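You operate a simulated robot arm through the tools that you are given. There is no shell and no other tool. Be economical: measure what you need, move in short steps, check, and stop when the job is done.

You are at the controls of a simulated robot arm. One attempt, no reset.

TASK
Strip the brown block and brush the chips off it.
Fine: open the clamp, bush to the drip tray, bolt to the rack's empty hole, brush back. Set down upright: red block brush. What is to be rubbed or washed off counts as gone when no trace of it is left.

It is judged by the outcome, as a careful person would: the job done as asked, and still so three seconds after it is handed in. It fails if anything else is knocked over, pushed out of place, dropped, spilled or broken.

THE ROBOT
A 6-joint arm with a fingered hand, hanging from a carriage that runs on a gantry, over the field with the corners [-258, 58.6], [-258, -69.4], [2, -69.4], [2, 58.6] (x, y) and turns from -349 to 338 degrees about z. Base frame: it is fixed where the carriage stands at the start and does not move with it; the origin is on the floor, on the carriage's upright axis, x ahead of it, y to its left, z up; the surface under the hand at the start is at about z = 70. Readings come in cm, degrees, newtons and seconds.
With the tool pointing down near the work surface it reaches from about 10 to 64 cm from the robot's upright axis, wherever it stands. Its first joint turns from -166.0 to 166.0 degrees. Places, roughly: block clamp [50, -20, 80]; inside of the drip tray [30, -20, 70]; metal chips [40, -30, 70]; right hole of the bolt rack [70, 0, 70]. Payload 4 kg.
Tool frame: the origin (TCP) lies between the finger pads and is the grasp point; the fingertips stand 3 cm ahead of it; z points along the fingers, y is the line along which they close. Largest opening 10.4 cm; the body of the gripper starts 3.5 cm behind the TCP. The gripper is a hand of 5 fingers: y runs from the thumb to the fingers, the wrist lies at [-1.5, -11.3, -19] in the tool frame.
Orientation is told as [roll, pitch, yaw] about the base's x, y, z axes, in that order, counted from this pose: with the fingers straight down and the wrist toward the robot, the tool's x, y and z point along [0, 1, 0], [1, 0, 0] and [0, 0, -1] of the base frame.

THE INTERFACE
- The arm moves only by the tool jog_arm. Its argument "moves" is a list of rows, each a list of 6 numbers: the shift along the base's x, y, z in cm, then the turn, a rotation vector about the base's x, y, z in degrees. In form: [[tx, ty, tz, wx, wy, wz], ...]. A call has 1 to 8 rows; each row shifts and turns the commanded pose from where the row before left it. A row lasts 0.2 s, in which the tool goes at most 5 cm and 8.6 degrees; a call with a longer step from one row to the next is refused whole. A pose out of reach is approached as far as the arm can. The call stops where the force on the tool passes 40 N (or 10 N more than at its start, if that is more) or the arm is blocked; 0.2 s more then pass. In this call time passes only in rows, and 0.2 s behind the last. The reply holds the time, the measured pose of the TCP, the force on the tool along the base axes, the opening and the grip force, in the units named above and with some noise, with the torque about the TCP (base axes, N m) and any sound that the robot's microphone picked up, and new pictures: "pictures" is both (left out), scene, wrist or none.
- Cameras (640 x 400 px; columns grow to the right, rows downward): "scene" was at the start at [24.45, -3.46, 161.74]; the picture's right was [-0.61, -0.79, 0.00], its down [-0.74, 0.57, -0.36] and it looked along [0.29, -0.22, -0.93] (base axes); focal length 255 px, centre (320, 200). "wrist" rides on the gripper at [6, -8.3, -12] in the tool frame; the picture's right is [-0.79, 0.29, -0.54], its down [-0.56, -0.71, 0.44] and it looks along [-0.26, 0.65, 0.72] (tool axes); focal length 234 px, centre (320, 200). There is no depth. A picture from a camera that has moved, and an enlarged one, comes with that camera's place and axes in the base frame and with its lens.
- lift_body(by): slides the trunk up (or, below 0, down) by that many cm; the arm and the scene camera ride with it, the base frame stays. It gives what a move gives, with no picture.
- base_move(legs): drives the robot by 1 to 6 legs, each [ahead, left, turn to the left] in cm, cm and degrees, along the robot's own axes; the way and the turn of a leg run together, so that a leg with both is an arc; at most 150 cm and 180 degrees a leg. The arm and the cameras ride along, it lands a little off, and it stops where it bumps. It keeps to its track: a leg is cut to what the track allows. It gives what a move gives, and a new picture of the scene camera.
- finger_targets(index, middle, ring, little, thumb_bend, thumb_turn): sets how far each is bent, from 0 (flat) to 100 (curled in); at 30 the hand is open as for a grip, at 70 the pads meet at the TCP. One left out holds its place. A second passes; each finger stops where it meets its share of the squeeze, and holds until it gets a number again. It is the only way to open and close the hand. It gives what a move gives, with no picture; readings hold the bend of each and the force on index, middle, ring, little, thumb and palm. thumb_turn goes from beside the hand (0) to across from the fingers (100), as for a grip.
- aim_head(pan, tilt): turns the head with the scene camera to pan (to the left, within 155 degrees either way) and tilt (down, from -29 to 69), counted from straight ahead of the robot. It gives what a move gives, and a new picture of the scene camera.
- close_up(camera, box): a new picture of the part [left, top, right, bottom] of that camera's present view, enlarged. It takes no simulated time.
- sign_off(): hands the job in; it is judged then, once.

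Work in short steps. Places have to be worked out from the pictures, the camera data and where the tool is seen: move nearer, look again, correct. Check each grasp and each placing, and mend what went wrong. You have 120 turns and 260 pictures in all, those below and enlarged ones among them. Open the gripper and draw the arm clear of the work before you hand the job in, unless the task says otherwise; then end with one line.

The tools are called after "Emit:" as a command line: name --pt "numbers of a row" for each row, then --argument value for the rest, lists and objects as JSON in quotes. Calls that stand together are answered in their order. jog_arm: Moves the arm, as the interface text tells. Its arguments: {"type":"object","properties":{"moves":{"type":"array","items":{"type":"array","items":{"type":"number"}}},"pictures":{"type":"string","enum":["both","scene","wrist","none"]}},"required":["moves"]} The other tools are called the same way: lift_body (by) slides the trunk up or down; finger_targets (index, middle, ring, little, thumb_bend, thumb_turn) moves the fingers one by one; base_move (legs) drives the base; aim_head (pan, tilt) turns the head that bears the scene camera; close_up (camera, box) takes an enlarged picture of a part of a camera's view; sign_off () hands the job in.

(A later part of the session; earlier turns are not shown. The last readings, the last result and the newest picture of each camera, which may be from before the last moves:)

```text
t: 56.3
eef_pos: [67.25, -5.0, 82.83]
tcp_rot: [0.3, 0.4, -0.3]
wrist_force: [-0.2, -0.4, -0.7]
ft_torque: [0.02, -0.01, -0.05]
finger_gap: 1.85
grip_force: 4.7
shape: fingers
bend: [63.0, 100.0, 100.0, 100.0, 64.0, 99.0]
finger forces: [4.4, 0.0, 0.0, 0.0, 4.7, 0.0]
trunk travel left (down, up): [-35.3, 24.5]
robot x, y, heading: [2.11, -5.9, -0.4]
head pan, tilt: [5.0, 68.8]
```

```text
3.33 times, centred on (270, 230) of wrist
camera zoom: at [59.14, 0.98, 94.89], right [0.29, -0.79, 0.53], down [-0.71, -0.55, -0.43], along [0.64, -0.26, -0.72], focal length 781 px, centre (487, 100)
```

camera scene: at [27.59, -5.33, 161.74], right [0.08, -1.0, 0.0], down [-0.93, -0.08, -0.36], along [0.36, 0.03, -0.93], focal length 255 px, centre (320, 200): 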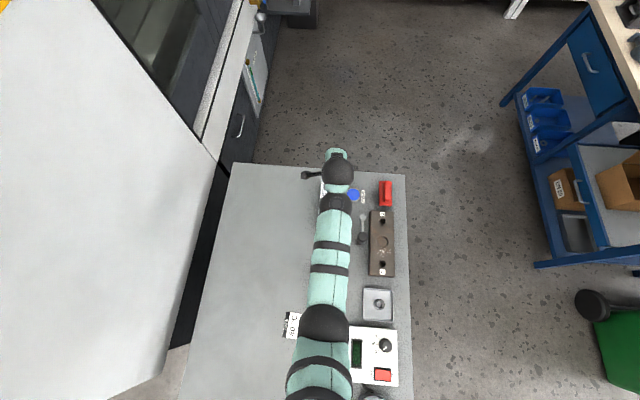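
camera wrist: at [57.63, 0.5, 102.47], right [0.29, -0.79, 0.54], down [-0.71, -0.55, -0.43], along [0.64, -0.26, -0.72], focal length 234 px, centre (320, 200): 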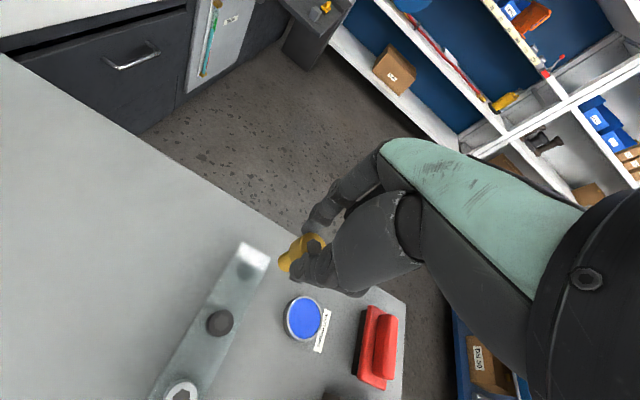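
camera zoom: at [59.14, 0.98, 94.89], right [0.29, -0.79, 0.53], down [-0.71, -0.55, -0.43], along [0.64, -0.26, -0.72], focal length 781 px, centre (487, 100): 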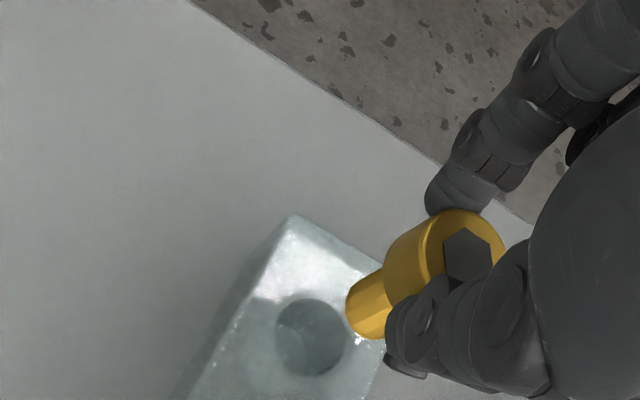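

Aligned to ~2 mm. Nudge +y 0.15, lower 2.4 and re-check.

Emit:
jog_arm --pt "0 0.15 -1.2 0 0 0" --pt "0 0 -1.2 0 0 0" --pictures "none"

Emit:
close_up --camera "wrist" --box '[220, 190, 320, 270]'

```text
t: 56.9
eef_pos: [67.37, -4.91, 80.27]
tcp_rot: [0.3, 0.4, -0.3]
wrist_force: [0.4, -0.1, -1.3]
ft_torque: [0.01, 0.01, 0.0]
finger_gap: 1.83
grip_force: 4.4
shape: fingers
bend: [63.0, 100.0, 100.0, 100.0, 64.0, 99.0]
finger forces: [4.3, 0.0, 0.0, 0.0, 4.7, 0.1]
trunk travel left (down, up): [-35.3, 24.5]
robot x, y, heading: [1.85, -5.58, -0.0]
head pan, tilt: [5.0, 68.8]
```

```text
5.00 times, centred on (270, 230) of wrist
camera zoom: at [59.21, 1.13, 92.49], right [0.29, -0.79, 0.53], down [-0.71, -0.55, -0.43], along [0.64, -0.26, -0.72], focal length 1171 px, centre (570, 50)
```

zoom: 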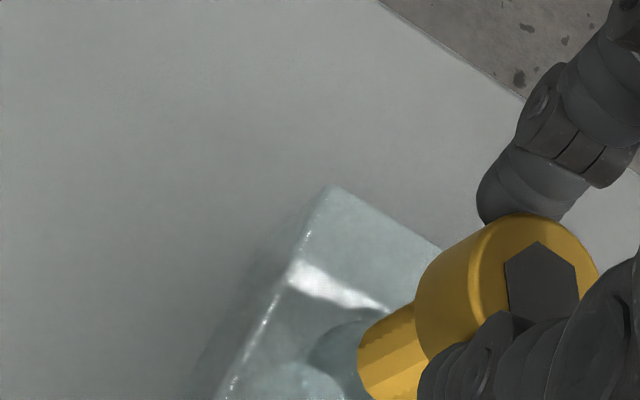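

Emit:
jog_arm --pt "0 0 -0.7 0 0 0" --pictures "none"

Emit:
close_up --camera "wrist" --box '[220, 210, 330, 300]'

```text
t: 57.3
eef_pos: [67.65, -4.96, 79.92]
tcp_rot: [0.3, 0.3, -0.4]
wrist_force: [-2.5, 1.5, 7.7]
ft_torque: [0.07, 0.08, -0.01]
finger_gap: 1.81
grip_force: 5.9
shape: fingers
bend: [64.0, 100.0, 100.0, 100.0, 64.0, 99.0]
finger forces: [5.0, 0.1, 0.0, 0.1, 7.4, 0.1]
trunk travel left (down, up): [-35.3, 24.5]
robot x, y, heading: [1.98, -5.71, -0.3]
head pan, tilt: [5.0, 68.8]
```

```text
4.44 times, centred on (275, 255) of wrist
camera zoom: at [59.35, 1.18, 92.0], right [0.28, -0.79, 0.54], down [-0.71, -0.55, -0.44], along [0.64, -0.26, -0.72], focal length 1041 px, centre (520, -44)
```

zoom: 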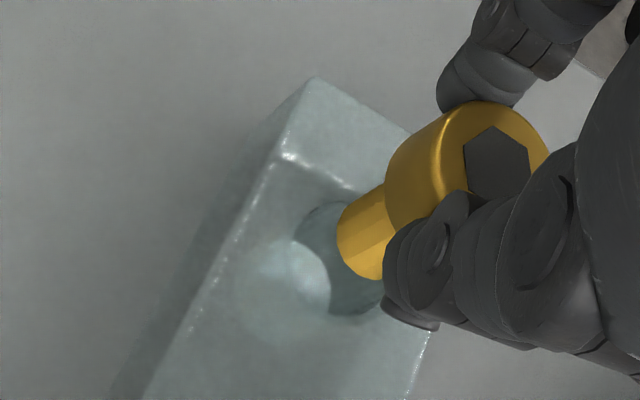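

Shank touches the far rim (force −x,+y). Lift slightly, shift (-0.4,+0.2), lower again.

Emit:
jog_arm --pt "0 0 0.5 0 0 0" --pt "-0.4 0.2 0 0 0 0" --pt "0 0 -0.6 0 0 0" --pictures "none"

Emit:
close_up --camera "wrist" --box '[220, 210, 330, 300]'

```text
t: 58.1
eef_pos: [67.02, -4.73, 79.62]
tcp_rot: [0.3, 0.5, -0.4]
wrist_force: [-0.8, -0.1, -1.2]
ft_torque: [0.01, 0.03, 0.0]
finger_gap: 1.81
grip_force: 5.3
shape: fingers
bend: [64.0, 100.0, 100.0, 100.0, 64.0, 99.0]
finger forces: [4.7, 0.0, 0.0, 0.1, 5.0, 0.1]
trunk travel left (down, up): [-35.3, 24.5]
robot x, y, heading: [2.13, -5.7, -0.2]
head pan, tilt: [5.0, 68.8]
```

```text
4.44 times, centred on (275, 255) of wrist
camera zoom: at [58.81, 1.28, 91.71], right [0.29, -0.79, 0.53], down [-0.71, -0.55, -0.43], along [0.64, -0.26, -0.72], focal length 1041 px, centre (520, -44)
```

zoom: 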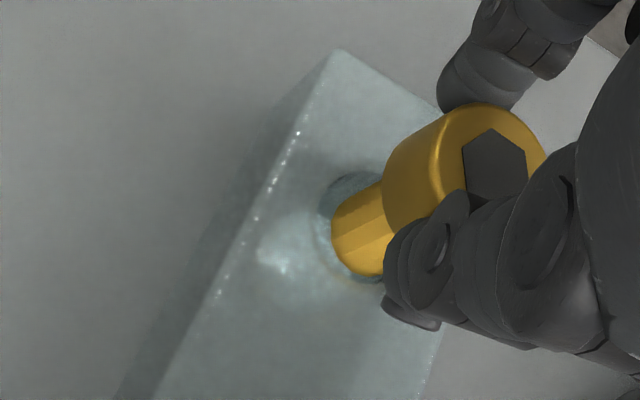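

Emit:
jog_arm --pt "0.2 0 -0.2 0 0 0" --pt "0 0 -0.4 0 0 0" --pictures "none"

Emit:
close_up --camera "wrist" --box '[220, 210, 330, 300]'

```text
t: 58.7
eef_pos: [67.26, -4.83, 79.01]
tcp_rot: [0.4, 0.4, -0.4]
wrist_force: [0.5, -0.3, -1.4]
ft_torque: [0.0, 0.0, -0.02]
finger_gap: 1.82
grip_force: 5.0
shape: fingers
bend: [64.0, 100.0, 100.0, 100.0, 64.0, 99.0]
finger forces: [4.8, 0.0, 0.1, 0.0, 5.2, 0.0]
trunk travel left (down, up): [-35.3, 24.5]
robot x, y, heading: [1.93, -5.45, -0.1]
head pan, tilt: [5.0, 68.8]
```

```text
4.44 times, centred on (275, 255) of wrist
camera zoom: at [59.03, 1.31, 91.17], right [0.29, -0.79, 0.53], down [-0.71, -0.55, -0.43], along [0.64, -0.26, -0.72], focal length 1041 px, centre (520, -44)
```

zoom: 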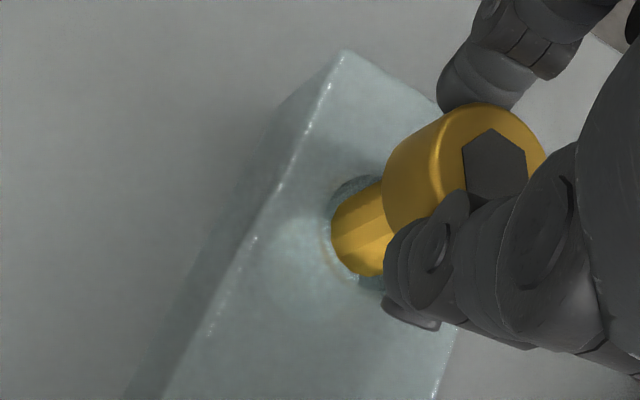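

No contact at a lower height than before – the shank is entering. Continue lowering.

Emit:
jog_arm --pt "0 0 -0.4 0 0 0" --pt "0 0 -0.4 0 0 0" --pt "0 0 -0.4 0 0 0" --pictures "none"

Emit:
close_up --camera "wrist" --box '[220, 210, 330, 300]'

```text
t: 59.5
eef_pos: [67.31, -4.81, 77.83]
tcp_rot: [0.5, 0.4, -0.5]
wrist_force: [0.0, -0.4, -1.1]
ft_torque: [0.01, -0.03, -0.02]
finger_gap: 1.82
grip_force: 4.7
shape: fingers
bend: [64.0, 100.0, 100.0, 100.0, 64.0, 99.0]
finger forces: [4.8, 0.0, 0.1, 0.0, 5.1, 0.0]
trunk travel left (down, up): [-35.3, 24.5]
robot x, y, heading: [1.96, -5.79, -0.3]
head pan, tilt: [5.0, 68.8]
```

```text
4.44 times, centred on (275, 255) of wrist
camera zoom: at [59.03, 1.26, 89.94], right [0.29, -0.79, 0.54], down [-0.71, -0.55, -0.43], along [0.64, -0.26, -0.72], focal length 1041 px, centre (520, -44)
```

zoom: 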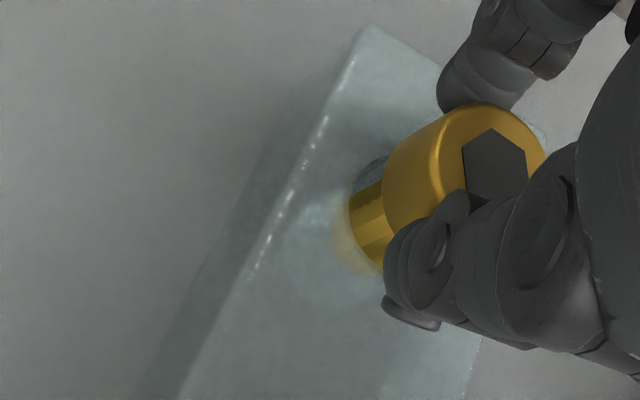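

Shank is going in the translucent rack. Continue until the head seats.

Emit:
jog_arm --pt "0 0 -0.35 0 0 0" --pt "0 0 -0.35 0 0 0" --pt "0 0 -0.3 0 0 0" --pictures "none"

Emit:
close_up --camera "wrist" --box '[220, 190, 330, 280]'

```text
t: 60.3
eef_pos: [67.34, -4.86, 77.07]
tcp_rot: [0.4, 0.1, -0.4]
wrist_force: [-2.1, -0.7, 9.5]
ft_torque: [0.01, 0.05, -0.02]
finger_gap: 1.79
grip_force: 5.9
shape: fingers
bend: [64.0, 100.0, 100.0, 100.0, 64.0, 99.0]
finger forces: [5.3, 0.0, 0.1, 0.0, 7.0, 0.0]
trunk travel left (down, up): [-35.3, 24.5]
robot x, y, heading: [1.99, -5.5, 0.2]
head pan, tilt: [5.0, 68.8]
```

```text
4.44 times, centred on (275, 235) of wrist
camera zoom: at [59.13, 1.31, 89.08], right [0.29, -0.79, 0.54], down [-0.71, -0.55, -0.44], along [0.64, -0.26, -0.72], focal length 1041 px, centre (520, 44)
```

zoom: 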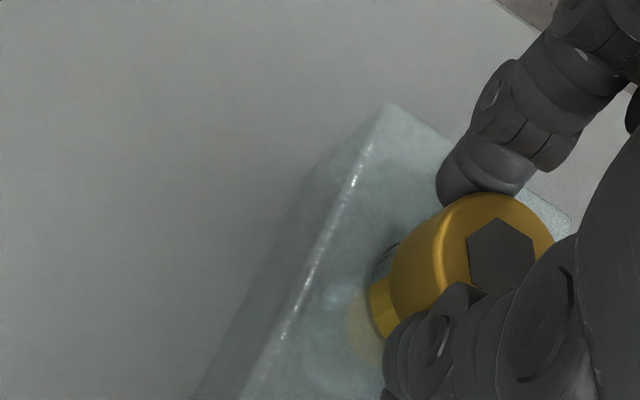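

Contact with 9 N, almost seated. Ease up slightly and open so the bolt settles.

Emit:
jog_arm --pt "0 0 0.2 0 0 0" --pictures "none"

Emit:
finger_targets --index 54 --thumb_bend 54

Emit:
close_up --camera "wrist" --box '[220, 190, 330, 280]'

```text
t: 60.7
eef_pos: [67.3, -4.81, 77.1]
tcp_rot: [0.5, 0.4, -0.5]
wrist_force: [0.3, 0.1, 3.7]
ft_torque: [-0.01, -0.04, 0.0]
finger_gap: 1.77
grip_force: 5.7
shape: fingers
bend: [64.0, 100.0, 100.0, 100.0, 64.0, 99.0]
finger forces: [5.8, 0.0, 0.0, 0.1, 5.4, 0.0]
trunk travel left (down, up): [-35.3, 24.5]
robot x, y, heading: [1.96, -5.65, -0.1]
head pan, tilt: [5.0, 68.8]
```

```text
t: 61.7
eef_pos: [67.19, -4.71, 77.05]
tcp_rot: [0.4, 0.5, -0.4]
wrist_force: [-0.2, 1.0, 0.2]
ft_torque: [0.01, -0.01, -0.02]
finger_gap: 4.1
grip_force: 0.3
shape: fingers
bend: [54.0, 100.0, 100.0, 100.0, 54.0, 98.0]
finger forces: [0.2, 0.0, 0.1, 0.1, 0.0, 0.1]
trunk travel left (down, up): [-35.3, 24.5]
robot x, y, heading: [2.18, -6.0, -0.1]
head pan, tilt: [5.0, 68.8]
```

```text
4.44 times, centred on (275, 235) of wrist
camera zoom: at [58.98, 1.3, 89.12], right [0.29, -0.79, 0.53], down [-0.71, -0.55, -0.43], along [0.64, -0.26, -0.72], focal length 1041 px, centre (520, 44)
```

zoom: 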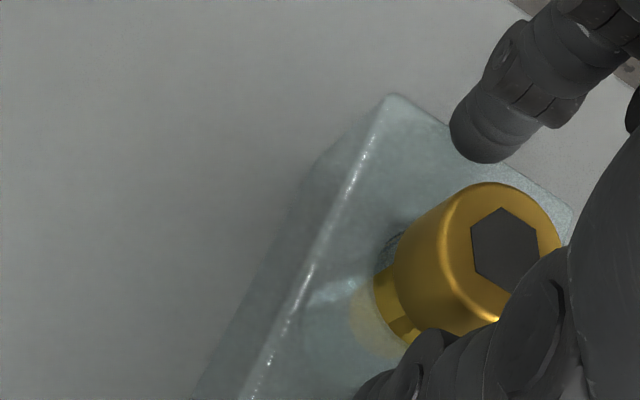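

Bolt stands by itself in the hole. Rise and check.

Emit:
finger_targets --index 46 --thumb_bend 48

Emit:
jog_arm --pt "0 0 2 0 0 0" --pt "0 0 3 0 0 0" --pt "0 0 3 0 0 0" --pt "-3 0 3 0 0 0" --pt "-4 0 0 0 0 0" --pictures "none"

Emit:
close_up --camera "wrist" --box '[160, 150, 400, 330]'

```text
t: 62.7
eef_pos: [67.21, -4.75, 77.09]
tcp_rot: [0.4, 0.4, -0.3]
wrist_force: [0.1, 0.3, 0.1]
ft_torque: [0.02, 0.01, -0.01]
finger_gap: 5.95
grip_force: 0.1
shape: fingers
bend: [46.0, 100.0, 100.0, 100.0, 48.0, 97.0]
finger forces: [0.0, 0.1, 0.0, 0.0, 0.1, 0.1]
trunk travel left (down, up): [-35.3, 24.5]
robot x, y, heading: [2.11, -5.05, -0.1]
head pan, tilt: [5.0, 68.8]
```

```text
t: 63.9
eef_pos: [60.1, -4.83, 87.99]
tcp_rot: [0.4, 0.6, -0.4]
wrist_force: [0.4, 0.5, 0.5]
ft_torque: [0.01, -0.01, -0.01]
finger_gap: 5.97
grip_force: 0.2
shape: fingers
bend: [46.0, 100.0, 100.0, 100.0, 48.0, 97.0]
finger forces: [0.0, 0.0, 0.0, 0.0, 0.0, 0.1]
trunk travel left (down, up): [-35.3, 24.5]
robot x, y, heading: [2.25, -5.72, -0.0]
head pan, tilt: [5.0, 68.8]
```

```text
2.22 times, centred on (280, 240) of wrist
camera zoom: at [51.87, 1.29, 100.13], right [0.29, -0.79, 0.53], down [-0.71, -0.55, -0.43], along [0.64, -0.26, -0.73], focal length 520 px, centre (409, 111)
```

zoom: 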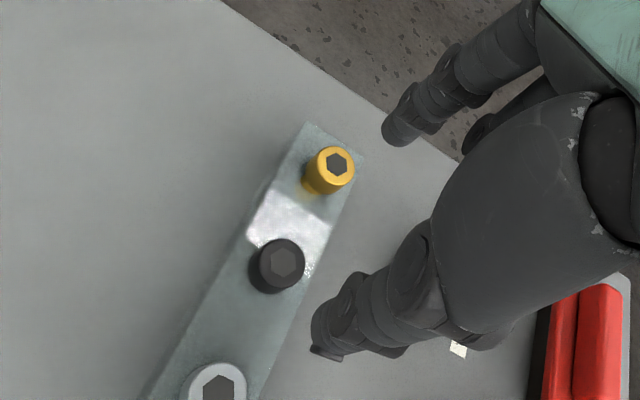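

Emit:
close_up --camera "wrist" --box '[215, 195, 305, 265]'

```text
5.71 times, centred on (260, 230) of wrist
camera zoom: at [51.87, 1.29, 100.13], right [0.29, -0.79, 0.53], down [-0.71, -0.55, -0.43], along [0.64, -0.26, -0.73], focal length 1338 px, centre (663, 29)
```

zoom: 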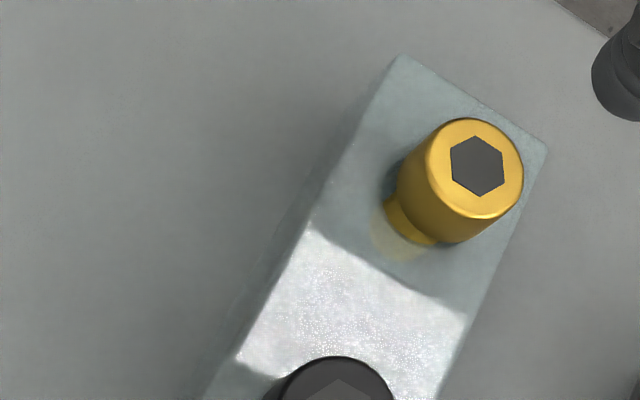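

Emit:
close_up --camera "wrist" --box '[190, 230, 300, 330]'

```text
4.00 times, centred on (245, 280) of wrist
camera zoom: at [51.87, 1.29, 100.13], right [0.29, -0.79, 0.53], down [-0.71, -0.55, -0.43], along [0.64, -0.26, -0.73], focal length 937 px, centre (620, -120)
```

zoom: 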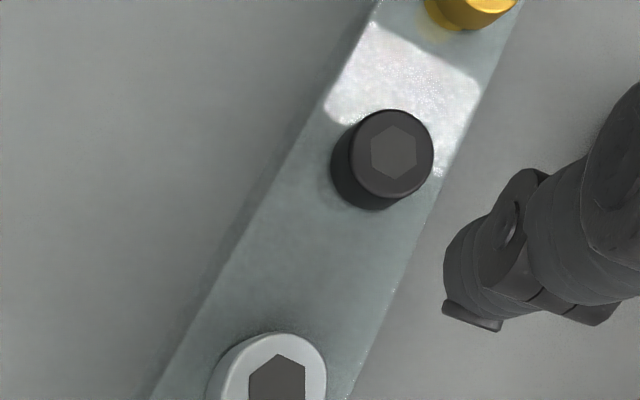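

Gold head sits ~4 mm proud while the others are flush. I press it gently from above with closed fingertips to see whether it goes further.

Emit:
finger_targets --index 68 --thumb_bend 68

Emit:
jog_arm --pt "3.5 -0.1 0 0 0 0" --pt "3.4 -0.1 0 0 0 0" --pt "0 0 -3 0 0 0" --pt "0 0 -3 0 0 0" --pt "0 0 -1.5 0 0 0" --pictures "none"

Emit:
close_up --camera "wrist" --box '[220, 160, 360, 270]'

```text
t: 64.9
eef_pos: [60.13, -4.77, 87.96]
tcp_rot: [0.4, 0.5, -0.4]
wrist_force: [-0.2, -0.7, -0.1]
ft_torque: [-0.02, -0.01, -0.01]
finger_gap: 0.62
grip_force: 0.0
shape: fingers
bend: [68.0, 100.0, 100.0, 100.0, 68.0, 99.0]
finger forces: [0.0, 0.1, 0.0, 0.0, 0.0, 0.0]
trunk travel left (down, up): [-35.3, 24.5]
robot x, y, heading: [1.88, -5.54, -0.2]
head pan, tilt: [5.0, 68.8]
```

```text
t: 66.1
eef_pos: [67.22, -5.0, 80.56]
tcp_rot: [0.4, 0.4, -0.5]
wrist_force: [0.1, -0.2, 0.0]
ft_torque: [-0.01, 0.0, 0.02]
finger_gap: 0.61
grip_force: 0.1
shape: fingers
bend: [68.0, 100.0, 100.0, 100.0, 68.0, 99.0]
finger forces: [0.0, 0.0, 0.0, 0.0, 0.0, 0.0]
trunk travel left (down, up): [-35.3, 24.5]
robot x, y, heading: [1.89, -5.81, -0.2]
head pan, tilt: [5.0, 68.8]
```

```text
3.64 times, centred on (290, 215) of wrist
camera zoom: at [58.96, 1.09, 92.68], right [0.29, -0.79, 0.54], down [-0.71, -0.55, -0.44], along [0.64, -0.26, -0.72], focal length 852 px, centre (429, 146)
```

zoom: 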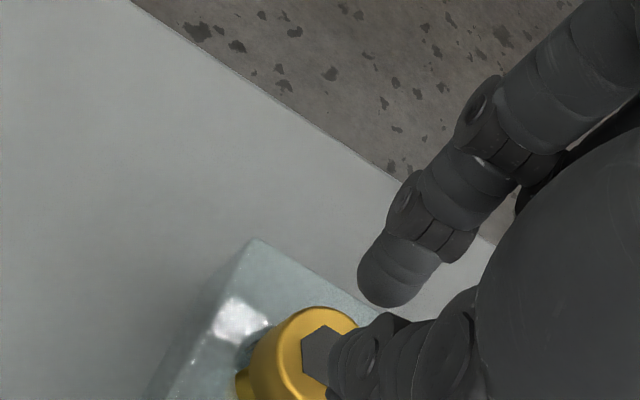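

Emit:
jog_arm --pt "0 0 -0.5 0 0 0" --pt "0 0 -0.5 0 0 0" --pt "0 0 -0.4 0 0 0" --pictures "none"

Emit:
jog_arm --pt "0 0 -0.3 0 0 0" --pt "0 0 -0.3 0 0 0" --pictures "none"

Emit:
close_up --camera "wrist" --box '[220, 180, 360, 290]'

```text
t: 66.9
eef_pos: [67.17, -4.94, 79.06]
tcp_rot: [0.4, 0.4, -0.4]
wrist_force: [0.7, 1.4, 0.4]
ft_torque: [0.0, 0.04, -0.02]
finger_gap: 0.63
grip_force: 0.0
shape: fingers
bend: [68.0, 100.0, 100.0, 100.0, 68.0, 99.0]
finger forces: [0.0, 0.0, 0.1, 0.1, 0.0, 0.1]
trunk travel left (down, up): [-35.3, 24.5]
robot x, y, heading: [1.71, -5.81, -0.1]
head pan, tilt: [5.0, 68.8]
```

```text
t: 67.5
eef_pos: [67.17, -4.88, 78.43]
tcp_rot: [0.4, 0.3, -0.4]
wrist_force: [0.5, -0.6, 0.2]
ft_torque: [-0.01, 0.01, 0.01]
finger_gap: 0.63
grip_force: 0.0
shape: fingers
bend: [68.0, 100.0, 100.0, 100.0, 68.0, 99.0]
finger forces: [0.0, 0.1, 0.0, 0.0, 0.0, 0.0]
trunk travel left (down, up): [-35.3, 24.5]
robot x, y, heading: [1.67, -5.77, -0.3]
head pan, tilt: [5.0, 68.8]
```

```text
3.64 times, centred on (290, 235) of wrist
camera zoom: at [58.93, 1.12, 90.65], right [0.29, -0.79, 0.53], down [-0.71, -0.55, -0.43], along [0.64, -0.26, -0.72], focal length 852 px, centre (429, 73)
```

zoom: 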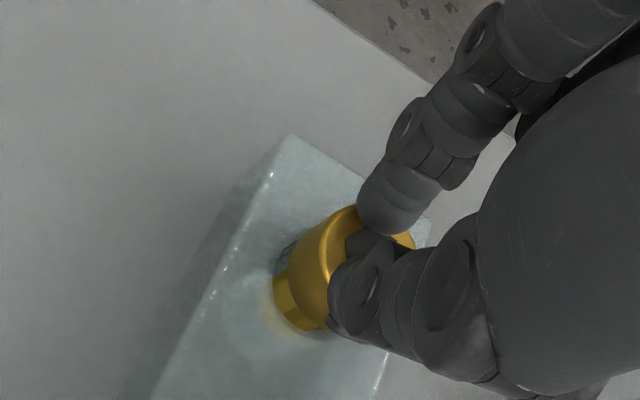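

Emit:
jog_arm --pt "0 0 -0.3 0 0 0" --pt "0 0 -0.3 0 0 0" --pictures "none"

Emit:
jog_arm --pt "0 0 -0.25 0 0 0" --pictures "none"

Emit:
close_up --camera "wrist" --box '[220, 180, 360, 290]'

```text
t: 68.1
eef_pos: [67.58, -4.92, 78.34]
tcp_rot: [0.4, 0.0, -0.4]
wrist_force: [-0.5, 1.0, 18.6]
ft_torque: [0.14, -0.07, 0.03]
finger_gap: 0.37
grip_force: 10.2
shape: fingers
bend: [71.0, 100.0, 100.0, 100.0, 67.0, 99.0]
finger forces: [14.4, 0.0, 0.1, 0.0, 4.7, 0.0]
trunk travel left (down, up): [-35.3, 24.5]
robot x, y, heading: [2.05, -5.5, -0.2]
head pan, tilt: [5.0, 68.8]
```

```text
t: 68.5
eef_pos: [67.74, -4.77, 78.16]
tcp_rot: [0.5, -0.3, -0.4]
wrist_force: [-4.7, 2.3, 38.9]
ft_torque: [0.28, 0.38, -0.01]
finger_gap: 0.35
grip_force: 21.3
shape: fingers
bend: [71.0, 100.0, 100.0, 100.0, 67.0, 99.0]
finger forces: [17.4, 0.0, 0.1, 0.0, 24.8, 0.1]
trunk travel left (down, up): [-35.3, 24.5]
robot x, y, heading: [1.84, -5.85, -0.2]
head pan, tilt: [5.0, 68.8]
```

```text
3.64 times, centred on (290, 235) of wrist
camera zoom: at [59.46, 1.16, 90.3], right [0.28, -0.8, 0.54], down [-0.71, -0.55, -0.44], along [0.65, -0.26, -0.72], focal length 852 px, centre (429, 73)
```

zoom: 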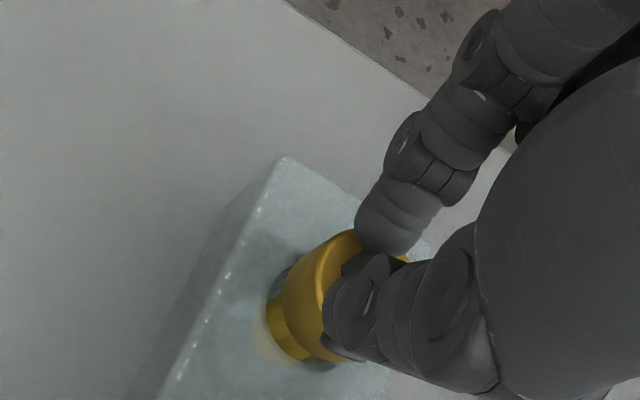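

39 N moves nothing: the bolt is bottomed in its hole. Rise and verify, then go to the brush.

Emit:
jog_arm --pt "-0.3 0 1 0 0 0" --pt "0 0 3 0 0 0" --pt "0 0 4 0 0 0" --pt "-3 0 3 0 0 0" --pt "-4 0 0 0 0 0" --pictures "none"

Emit:
finger_targets --index 40 --thumb_bend 40

Emit:
close_up --camera "wrist" --box '[160, 150, 400, 330]'

```text
t: 69.7
eef_pos: [59.68, -5.04, 88.59]
tcp_rot: [0.4, 0.5, -0.4]
wrist_force: [0.6, 0.0, 0.9]
ft_torque: [0.0, 0.06, 0.01]
finger_gap: 0.61
grip_force: 0.1
shape: fingers
bend: [68.0, 100.0, 100.0, 100.0, 68.0, 99.0]
finger forces: [0.0, 0.0, 0.0, 0.1, 0.0, 0.0]
trunk travel left (down, up): [-35.3, 24.5]
robot x, y, heading: [1.81, -6.08, -0.5]
head pan, tilt: [5.0, 68.8]
```

```text
t: 70.7
eef_pos: [59.89, -4.99, 88.72]
tcp_rot: [0.4, 0.3, -0.5]
wrist_force: [0.0, 0.4, 0.6]
ft_torque: [-0.02, -0.02, 0.02]
finger_gap: 7.77
grip_force: 0.0
shape: fingers
bend: [40.0, 100.0, 100.0, 100.0, 40.0, 96.0]
finger forces: [0.0, 0.0, 0.0, 0.1, 0.0, 0.0]
trunk travel left (down, up): [-35.3, 24.5]
robot x, y, heading: [2.04, -5.69, -0.2]
head pan, tilt: [5.0, 68.8]
```

```text
2.22 times, centred on (280, 240) of wrist
camera zoom: at [51.58, 1.12, 100.79], right [0.29, -0.79, 0.53], down [-0.71, -0.55, -0.43], along [0.64, -0.26, -0.72], focal length 520 px, centre (409, 111)
```

zoom: 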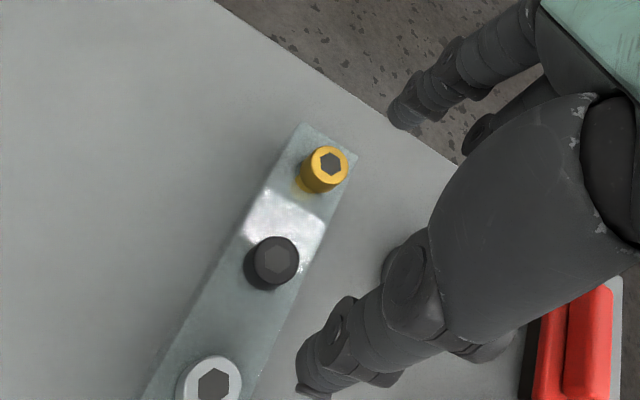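

Bolt upright in the rack. Now the brush: its ridge handle runs along x, so I'd like the pinch across y (yaw ≈+90). I drive to the right, off the table, and test how far the hand can yaw.

Emit:
base_move --legs '[[0, -40, 0]]'

Emit:
jog_arm --pt "-1 0 0 0 0 8.5" --pt "-1 0 0 0 0 8.5" --pt "-1 0 0 0 0 8.5" --pt "-1 0 0 0 0 8.5" --pt "0 0 0 0 0 8.5" --pictures "scene"

```text
t: 73.2
eef_pos: [59.6, -44.94, 88.56]
tcp_rot: [0.4, 0.4, -0.5]
wrist_force: [0.8, -0.7, -0.7]
ft_torque: [0.0, 0.0, 0.03]
finger_gap: 7.78
grip_force: 0.1
shape: fingers
bend: [40.0, 100.0, 100.0, 100.0, 40.0, 96.0]
finger forces: [0.1, 0.1, 0.1, 0.0, 0.1, 0.1]
trunk travel left (down, up): [-35.3, 24.5]
robot x, y, heading: [1.59, -45.73, -0.2]
head pan, tilt: [5.0, 68.8]
camera scene: at [27.4, -45.21, 161.74], right [0.08, -1.0, 0.0], down [-0.93, -0.08, -0.36], along [0.36, 0.03, -0.93], focal length 255 px, centre (320, 200)
```

scene: 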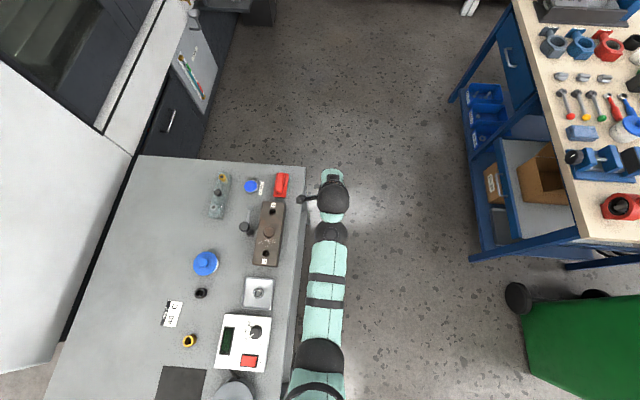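

```text
t: 74.4
eef_pos: [55.62, -44.89, 88.6]
tcp_rot: [0.3, 0.4, 42.0]
wrist_force: [0.7, 0.1, 0.4]
ft_torque: [-0.02, 0.01, 0.02]
finger_gap: 7.79
grip_force: 0.1
shape: fingers
bend: [40.0, 100.0, 100.0, 100.0, 40.0, 96.0]
finger forces: [0.0, 0.1, 0.0, 0.0, 0.1, 0.0]
trunk travel left (down, up): [-35.3, 24.5]
robot x, y, heading: [1.86, -45.25, -0.4]
head pan, tilt: [5.0, 68.8]
camera scene: at [27.41, -45.21, 161.74], right [0.08, -1.0, 0.0], down [-0.93, -0.08, -0.36], along [0.36, 0.03, -0.93], focal length 255 px, centre (320, 200)
```

scene: 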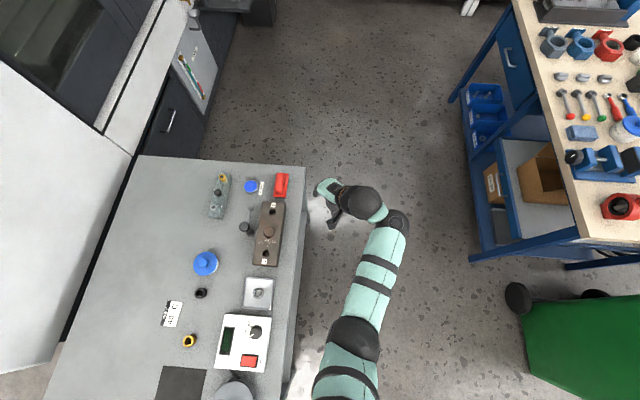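

Yaw works well here. Continue to yaw ≈90.

Emit:
jog_arm --pt "0 0 0 0 0 8.3" --pt "0 0 0 0 0 8.3" --pt "0 0 0 0 0 8.3" --pt "0 0 0 0 0 8.3" --pt "0 0 0 0 0 8.3" --pt "0 0 0 0 0 6.5" --pictures "both"

```text
t: 75.8
eef_pos: [55.6, -45.04, 88.74]
tcp_rot: [0.3, 0.4, 90.1]
wrist_force: [-0.2, 0.6, 0.6]
ft_torque: [-0.02, 0.04, -0.02]
finger_gap: 7.79
grip_force: 0.1
shape: fingers
bend: [40.0, 100.0, 100.0, 100.0, 40.0, 96.0]
finger forces: [0.0, 0.0, 0.0, 0.1, 0.1, 0.0]
trunk travel left (down, up): [-35.3, 24.5]
robot x, y, heading: [1.59, -45.77, -0.3]
head pan, tilt: [5.0, 68.8]
camera scene: at [27.42, -45.21, 161.74], right [0.08, -1.0, 0.0], down [-0.93, -0.08, -0.36], along [0.36, 0.03, -0.93], focal length 255 px, centre (320, 200)
camera wrist: at [49.68, -53.12, 100.82], right [0.79, 0.29, 0.54], down [0.56, -0.71, -0.43], along [0.25, 0.64, -0.72], focal length 234 px, centre (320, 200)
```

scene: 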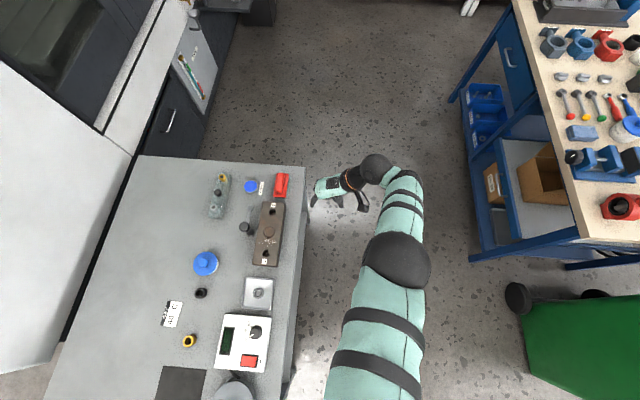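
wrist: 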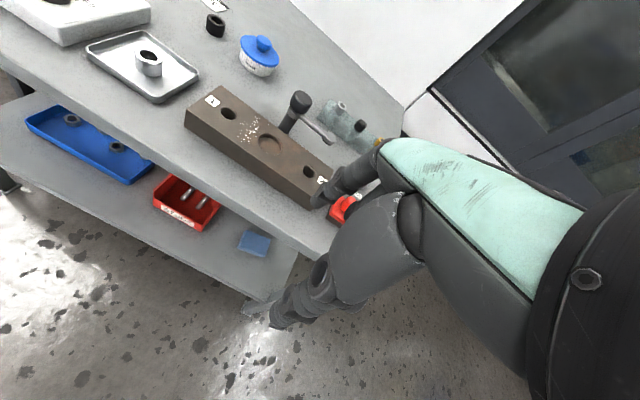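

Full yaw 90 works, and the scene camera sees everything. Enlarge the brush area.

Emit:
close_up --camera "scene" --box '[230, 155, 330, 275]'

Emit:
close_up --camera "scene" --box '[260, 165, 320, 205]'

```text
3.33 times, centred on (280, 215) of scene
camera zoom: at [27.42, -45.21, 161.74], right [0.08, -1.0, 0.0], down [-0.93, -0.08, -0.36], along [0.36, 0.03, -0.93], focal length 850 px, centre (453, 150)
```

zoom: 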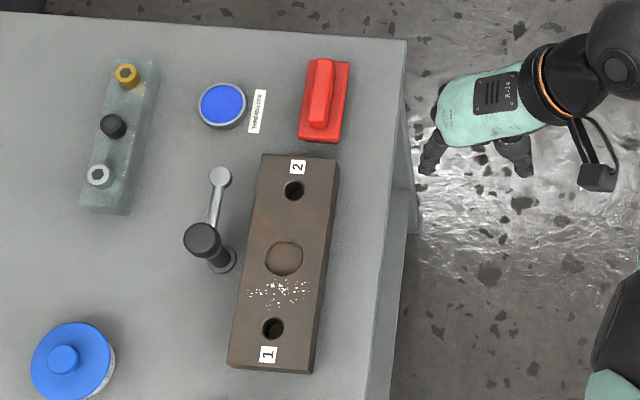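

```text
10.00 times, centred on (290, 185) of scene
camera zoom: at [27.42, -45.21, 161.74], right [0.08, -1.0, 0.0], down [-0.93, -0.08, -0.36], along [0.36, 0.03, -0.93], focal length 2552 px, centre (620, 350)
```

zoom: 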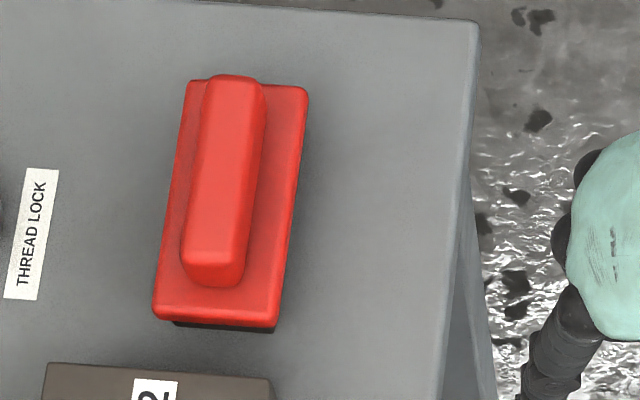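

Ridge handle: centre ≈(67.2,-26.8), 8 cm long along x, 2.1 cm wide. Yaw 90 there may be out of reach; I test in free air with the trunk lowered.

Emit:
jog_arm --pt "0 0 4 0 0 0" --pt "0 0 4 0 0 0" --pictures "none"

Emit:
lift_body --by -10

Emit:
jog_arm --pt "4 1 0 0 0 0" --pt "4 1 0 0 0 0" --pt "4 1 0 0 0 0" --pictures "none"

```text
t: 76.4
eef_pos: [57.79, -45.25, 95.91]
tcp_rot: [0.6, 0.4, 90.0]
wrist_force: [-1.1, 0.4, -0.5]
ft_torque: [0.02, -0.03, -0.01]
finger_gap: 7.78
grip_force: 0.1
shape: fingers
bend: [40.0, 100.0, 100.0, 100.0, 40.0, 96.0]
finger forces: [0.0, 0.0, 0.0, 0.0, 0.0, 0.1]
out of reach, approached as far as the arm can: row 1, 2
trunk travel left (down, up): [-35.3, 24.5]
robot x, y, heading: [1.89, -45.46, -0.4]
head pan, tilt: [5.0, 68.8]
```

```text
t: 77.7
eef_pos: [57.77, -45.35, 85.72]
tcp_rot: [0.5, 0.4, 90.0]
wrist_force: [-0.7, -0.5, 0.5]
ft_torque: [-0.01, 0.0, 0.04]
finger_gap: 7.74
grip_force: 0.0
shape: fingers
bend: [40.0, 100.0, 100.0, 100.0, 40.0, 96.0]
finger forces: [0.0, 0.0, 0.0, 0.0, 0.1, 0.0]
trunk travel left (down, up): [-25.3, 34.5]
robot x, y, heading: [1.46, -45.49, -0.4]
head pan, tilt: [5.0, 68.8]
```

```text
t: 78.5
eef_pos: [60.11, -41.01, 87.61]
tcp_rot: [0.3, 0.4, 89.9]
wrist_force: [-0.1, 0.3, -0.2]
ft_torque: [0.0, 0.02, -0.02]
finger_gap: 7.8
grip_force: 0.1
shape: fingers
bend: [40.0, 100.0, 100.0, 100.0, 40.0, 96.0]
finger forces: [0.1, 0.0, 0.1, 0.1, 0.1, 0.0]
out of reach, approached as far as the arm can: row 1, 2, 3
trunk travel left (down, up): [-25.3, 34.5]
robot x, y, heading: [1.79, -45.66, -0.5]
head pan, tilt: [5.0, 68.8]
```

Outer limit at yaw 90 is near x≈60. I tilt the hand about y (fingers pointing forward, −25°), which keeps the pinch across the ridge and brings the wrist closer, then extend.

Emit:
jog_arm --pt "0 0 0 0 -8.3 0" --pt "0 0 0 0 -8.3 0" --pt "0 0 0 0 -8.3 0" --pictures "none"

Emit:
jog_arm --pt "3 0 0 0 0 0" --pt "3 0 0 0 0 0" --pictures "both"

```text
t: 79.3
eef_pos: [62.39, -41.01, 86.29]
tcp_rot: [-24.4, 0.4, 90.0]
wrist_force: [0.0, -0.2, -0.2]
ft_torque: [0.01, 0.03, 0.0]
finger_gap: 7.76
grip_force: 0.0
shape: fingers
bend: [40.0, 100.0, 100.0, 100.0, 40.0, 96.0]
finger forces: [0.0, 0.0, 0.0, 0.1, 0.0, 0.0]
out of reach, approached as far as the arm can: row 1, 2
trunk travel left (down, up): [-25.3, 34.5]
robot x, y, heading: [1.86, -45.25, -0.3]
head pan, tilt: [5.0, 68.8]
```

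```text
t: 79.9
eef_pos: [68.61, -41.04, 86.38]
tcp_rot: [-24.5, 0.4, 89.8]
wrist_force: [0.3, 1.0, -0.1]
ft_torque: [-0.03, -0.02, 0.0]
finger_gap: 7.8
grip_force: 0.0
shape: fingers
bend: [40.0, 100.0, 100.0, 100.0, 40.0, 96.0]
finger forces: [0.0, 0.0, 0.0, 0.0, 0.1, 0.0]
trunk travel left (down, up): [-25.3, 34.5]
robot x, y, heading: [1.75, -45.87, -0.1]
head pan, tilt: [5.0, 68.8]
camera scene: at [27.44, -45.21, 151.75], right [0.08, -1.0, 0.0], down [-0.93, -0.08, -0.36], along [0.36, 0.03, -0.93], focal length 255 px, centre (320, 200)
camera wrist: at [58.06, -49.28, 94.9], right [0.49, 0.29, 0.82], down [0.69, -0.71, -0.16], along [0.53, 0.64, -0.55], focal length 234 px, centre (320, 200)
```

scene: 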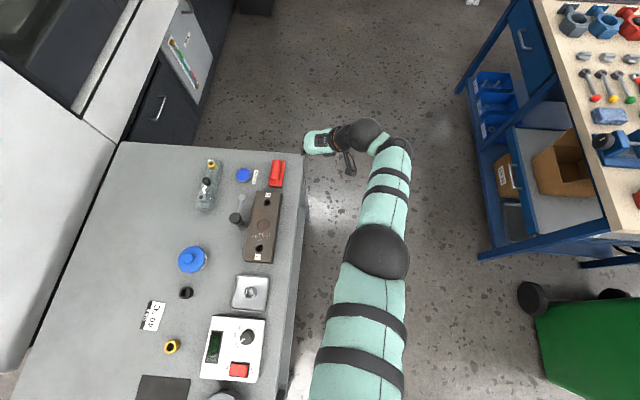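
wrist: 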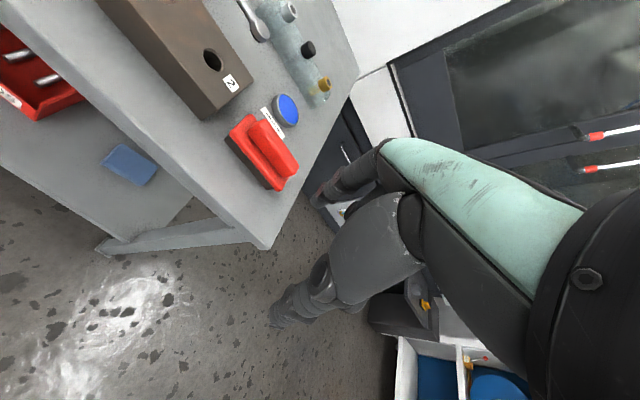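

Reach OK. Enlarge the brush in the wrist view for its heights.

Emit:
close_up --camera "wrist" --box '[200, 90, 320, 200]'

```text
3.64 times, centred on (260, 145) of wrist
camera zoom: at [58.06, -49.28, 94.9], right [0.49, 0.29, 0.82], down [0.69, -0.71, -0.16], along [0.53, 0.64, -0.55], focal length 852 px, centre (538, 400)
```

zoom: 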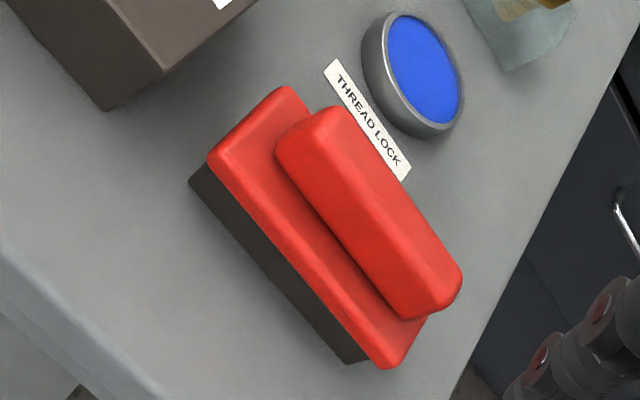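

Brush is ≈4.6 cm tall (ridge top ≈74.6). Set the opening, add 2.5° yaw, and go above the ridge.

Emit:
finger_targets --index 46 --thumb_bend 46

Emit:
jog_arm --pt "-0.5 4.5 0 0 0 2.5" --pt "-0.5 4.5 0 0 0 0" --pt "-0.5 4.5 -1 0 0 0" --pt "-0.3 0.7 -4 0 0 0" --pictures "both"

Emit:
close_up --camera "wrist" --box '[200, 140, 400, 300]'

Emit:
close_up --camera "scene" --box '[230, 140, 350, 220]'

```text
t: 80.9
eef_pos: [68.4, -41.13, 86.31]
tcp_rot: [-24.4, 0.4, 90.0]
wrist_force: [-0.4, -0.7, 0.4]
ft_torque: [0.01, 0.01, -0.02]
finger_gap: 6.33
grip_force: 0.0
shape: fingers
bend: [46.0, 100.0, 100.0, 100.0, 46.0, 96.0]
finger forces: [0.0, 0.0, 0.1, 0.0, 0.0, 0.1]
trunk travel left (down, up): [-25.3, 34.5]
robot x, y, heading: [1.91, -45.46, 0.1]
head pan, tilt: [5.0, 68.8]
```

```text
t: 81.9
eef_pos: [66.66, -26.82, 81.44]
tcp_rot: [-24.5, 0.4, 92.3]
wrist_force: [-0.3, 0.2, 0.3]
ft_torque: [-0.01, 0.03, 0.02]
finger_gap: 6.28
grip_force: 0.0
shape: fingers
bend: [46.0, 100.0, 100.0, 100.0, 46.0, 96.0]
finger forces: [0.0, 0.0, 0.0, 0.0, 0.0, 0.1]
trunk travel left (down, up): [-25.3, 34.5]
robot x, y, heading: [1.51, -45.53, -0.5]
head pan, tilt: [5.0, 68.8]
camera scene: at [27.4, -45.21, 151.74], right [0.08, -1.0, 0.0], down [-0.93, -0.08, -0.36], along [0.36, 0.03, -0.93], focal length 255 px, centre (320, 200)
camera wrist: at [56.62, -35.49, 90.06], right [0.48, 0.31, 0.82], down [0.72, -0.68, -0.16], along [0.5, 0.66, -0.55], focal length 234 px, centre (320, 200)
```

scene: 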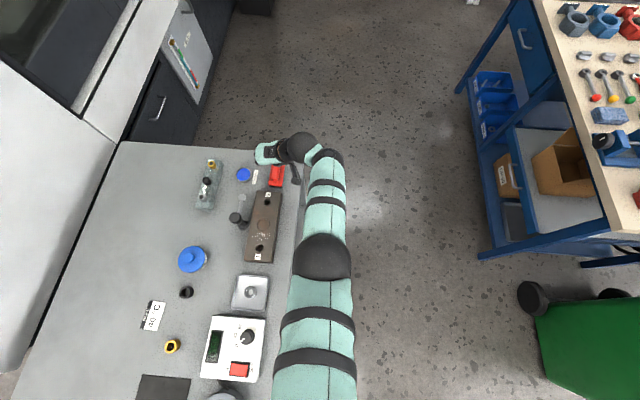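
wrist: 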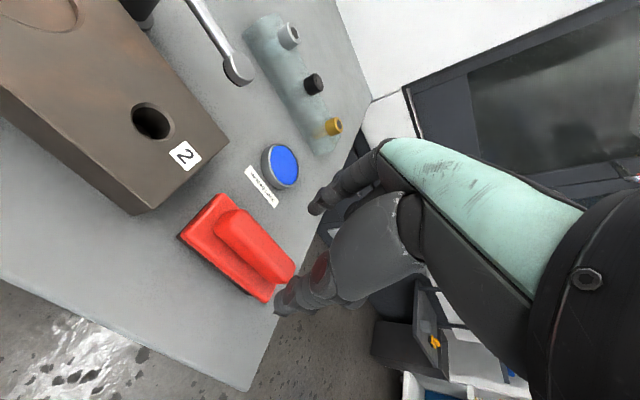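

```text
2.50 times, centred on (300, 220) of wrist
camera zoom: at [56.62, -35.49, 90.06], right [0.48, 0.31, 0.82], down [0.72, -0.68, -0.16], along [0.5, 0.66, -0.55], focal length 585 px, centre (370, 150)
```

zoom: 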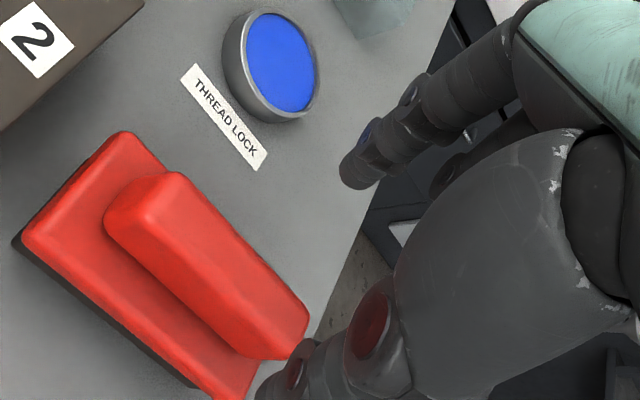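

```text
5.00 times, centred on (290, 180) of scene
camera zoom: at [27.4, -45.21, 151.74], right [0.08, -1.0, 0.0], down [-0.93, -0.08, -0.36], along [0.36, 0.03, -0.93], focal length 1276 px, centre (470, 300)
```

zoom: 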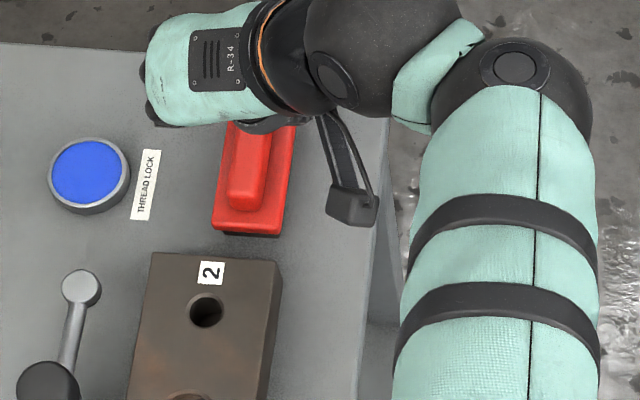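

Tips straddle the ridge near its centre. Lower to TCP z≈76.2.

Emit:
jog_arm --pt "0 0 -2.5 0 0 0" --pt "0 0 -2 0 0 0" --pt "0 0 -0.6 0 0 0" --pictures "none"

Emit:
close_up --camera "wrist" --box '[200, 160, 400, 320]'

```text
t: 82.7
eef_pos: [66.3, -26.99, 77.55]
tcp_rot: [-24.4, 0.4, 92.3]
wrist_force: [0.6, 0.0, 0.1]
ft_torque: [-0.05, 0.01, 0.02]
finger_gap: 6.3
grip_force: 0.0
shape: fingers
bend: [46.0, 100.0, 100.0, 100.0, 46.0, 96.0]
finger forces: [0.0, 0.0, 0.0, 0.0, 0.0, 0.0]
out of reach, approached as far as the arm can: row 2
trunk travel left (down, up): [-25.3, 34.5]
robot x, y, heading: [2.0, -45.7, -0.3]
head pan, tilt: [5.0, 68.8]
```

```text
2.50 times, centred on (300, 240) of wrist
camera zoom: at [56.2, -35.73, 86.09], right [0.48, 0.31, 0.82], down [0.72, -0.68, -0.16], along [0.5, 0.66, -0.55], focal length 585 px, centre (370, 100)
```

zoom: 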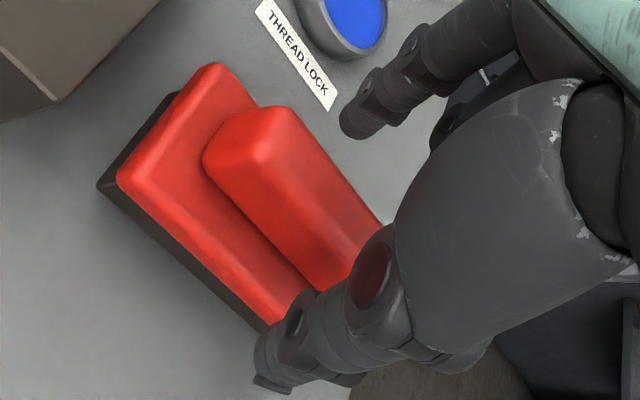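

Arm at its limit; use the trunk for the last 1.3 cm.

Emit:
lift_body --by -1.3

Emit:
close_up --camera "wrist" --box '[200, 160, 400, 320]'

```text
t: 83.3
eef_pos: [66.25, -26.99, 76.23]
tcp_rot: [-24.5, 0.4, 92.3]
wrist_force: [0.2, -0.6, -0.2]
ft_torque: [0.01, 0.02, 0.06]
finger_gap: 6.33
grip_force: 0.1
shape: fingers
bend: [46.0, 100.0, 100.0, 100.0, 46.0, 96.0]
finger forces: [0.0, 0.0, 0.1, 0.0, 0.0, 0.0]
trunk travel left (down, up): [-24.0, 35.8]
robot x, y, heading: [1.52, -45.67, -0.3]
head pan, tilt: [5.0, 68.8]
```

```text
2.50 times, centred on (300, 240) of wrist
camera zoom: at [56.18, -35.73, 84.77], right [0.48, 0.31, 0.82], down [0.72, -0.68, -0.16], along [0.5, 0.66, -0.55], focal length 585 px, centre (370, 100)
```

zoom: 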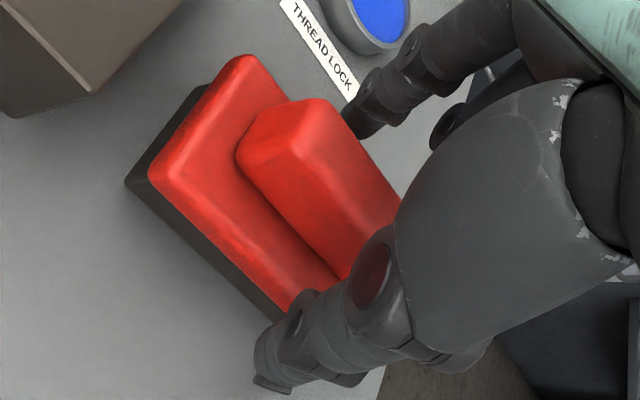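

Index tip is below the ridge top. Close.

Emit:
finger_targets --index 72 --thumb_bend 72

Emit:
close_up --camera "wrist" --box '[200, 160, 400, 320]'

```text
t: 84.3
eef_pos: [66.41, -27.17, 76.17]
tcp_rot: [-24.4, 0.3, 92.4]
wrist_force: [-0.2, -0.2, 0.6]
ft_torque: [0.06, 0.02, -0.01]
finger_gap: 2.33
grip_force: 8.4
shape: fingers
bend: [61.0, 100.0, 100.0, 100.0, 64.0, 99.0]
finger forces: [7.8, 0.0, 0.0, 0.1, 9.1, 0.0]
trunk travel left (down, up): [-24.0, 35.8]
robot x, y, heading: [1.39, -45.54, -0.1]
head pan, tilt: [5.0, 68.8]
```

```text
2.50 times, centred on (300, 240) of wrist
camera zoom: at [56.17, -35.74, 84.78], right [0.48, 0.31, 0.82], down [0.72, -0.68, -0.16], along [0.5, 0.66, -0.55], focal length 585 px, centre (370, 100)
```

zoom: 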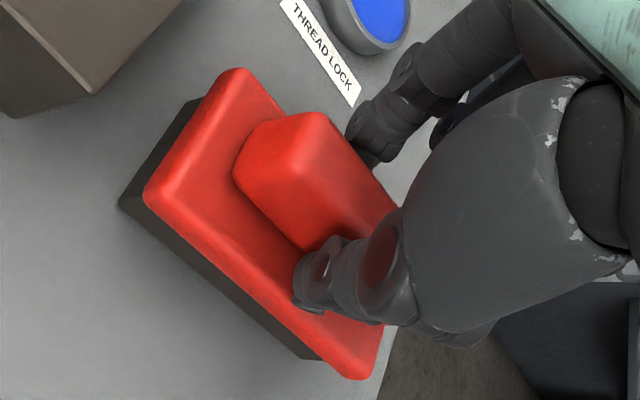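

Brush gripped (8 N). Lift with the trunk and check.

Emit:
lift_body --by 3

Emit:
close_up --camera "wrist" --box '[200, 160, 400, 320]'

```text
t: 85.1
eef_pos: [66.23, -27.11, 79.09]
tcp_rot: [-24.3, 0.4, 92.3]
wrist_force: [0.5, 0.3, -1.5]
ft_torque: [0.03, 0.02, 0.03]
finger_gap: 2.3
grip_force: 8.4
shape: fingers
bend: [61.0, 100.0, 100.0, 100.0, 64.0, 100.0]
finger forces: [7.7, 0.0, 0.1, 0.0, 8.7, 0.0]
trunk travel left (down, up): [-27.0, 32.8]
robot x, y, heading: [2.03, -45.0, -0.2]
head pan, tilt: [5.0, 68.8]
```

```text
2.50 times, centred on (300, 240) of wrist
camera zoom: at [56.13, -35.74, 87.76], right [0.48, 0.31, 0.82], down [0.72, -0.68, -0.16], along [0.5, 0.66, -0.55], focal length 585 px, centre (370, 100)
```

zoom: 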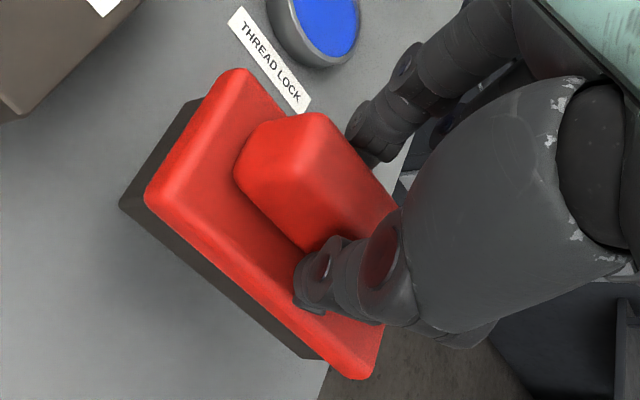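

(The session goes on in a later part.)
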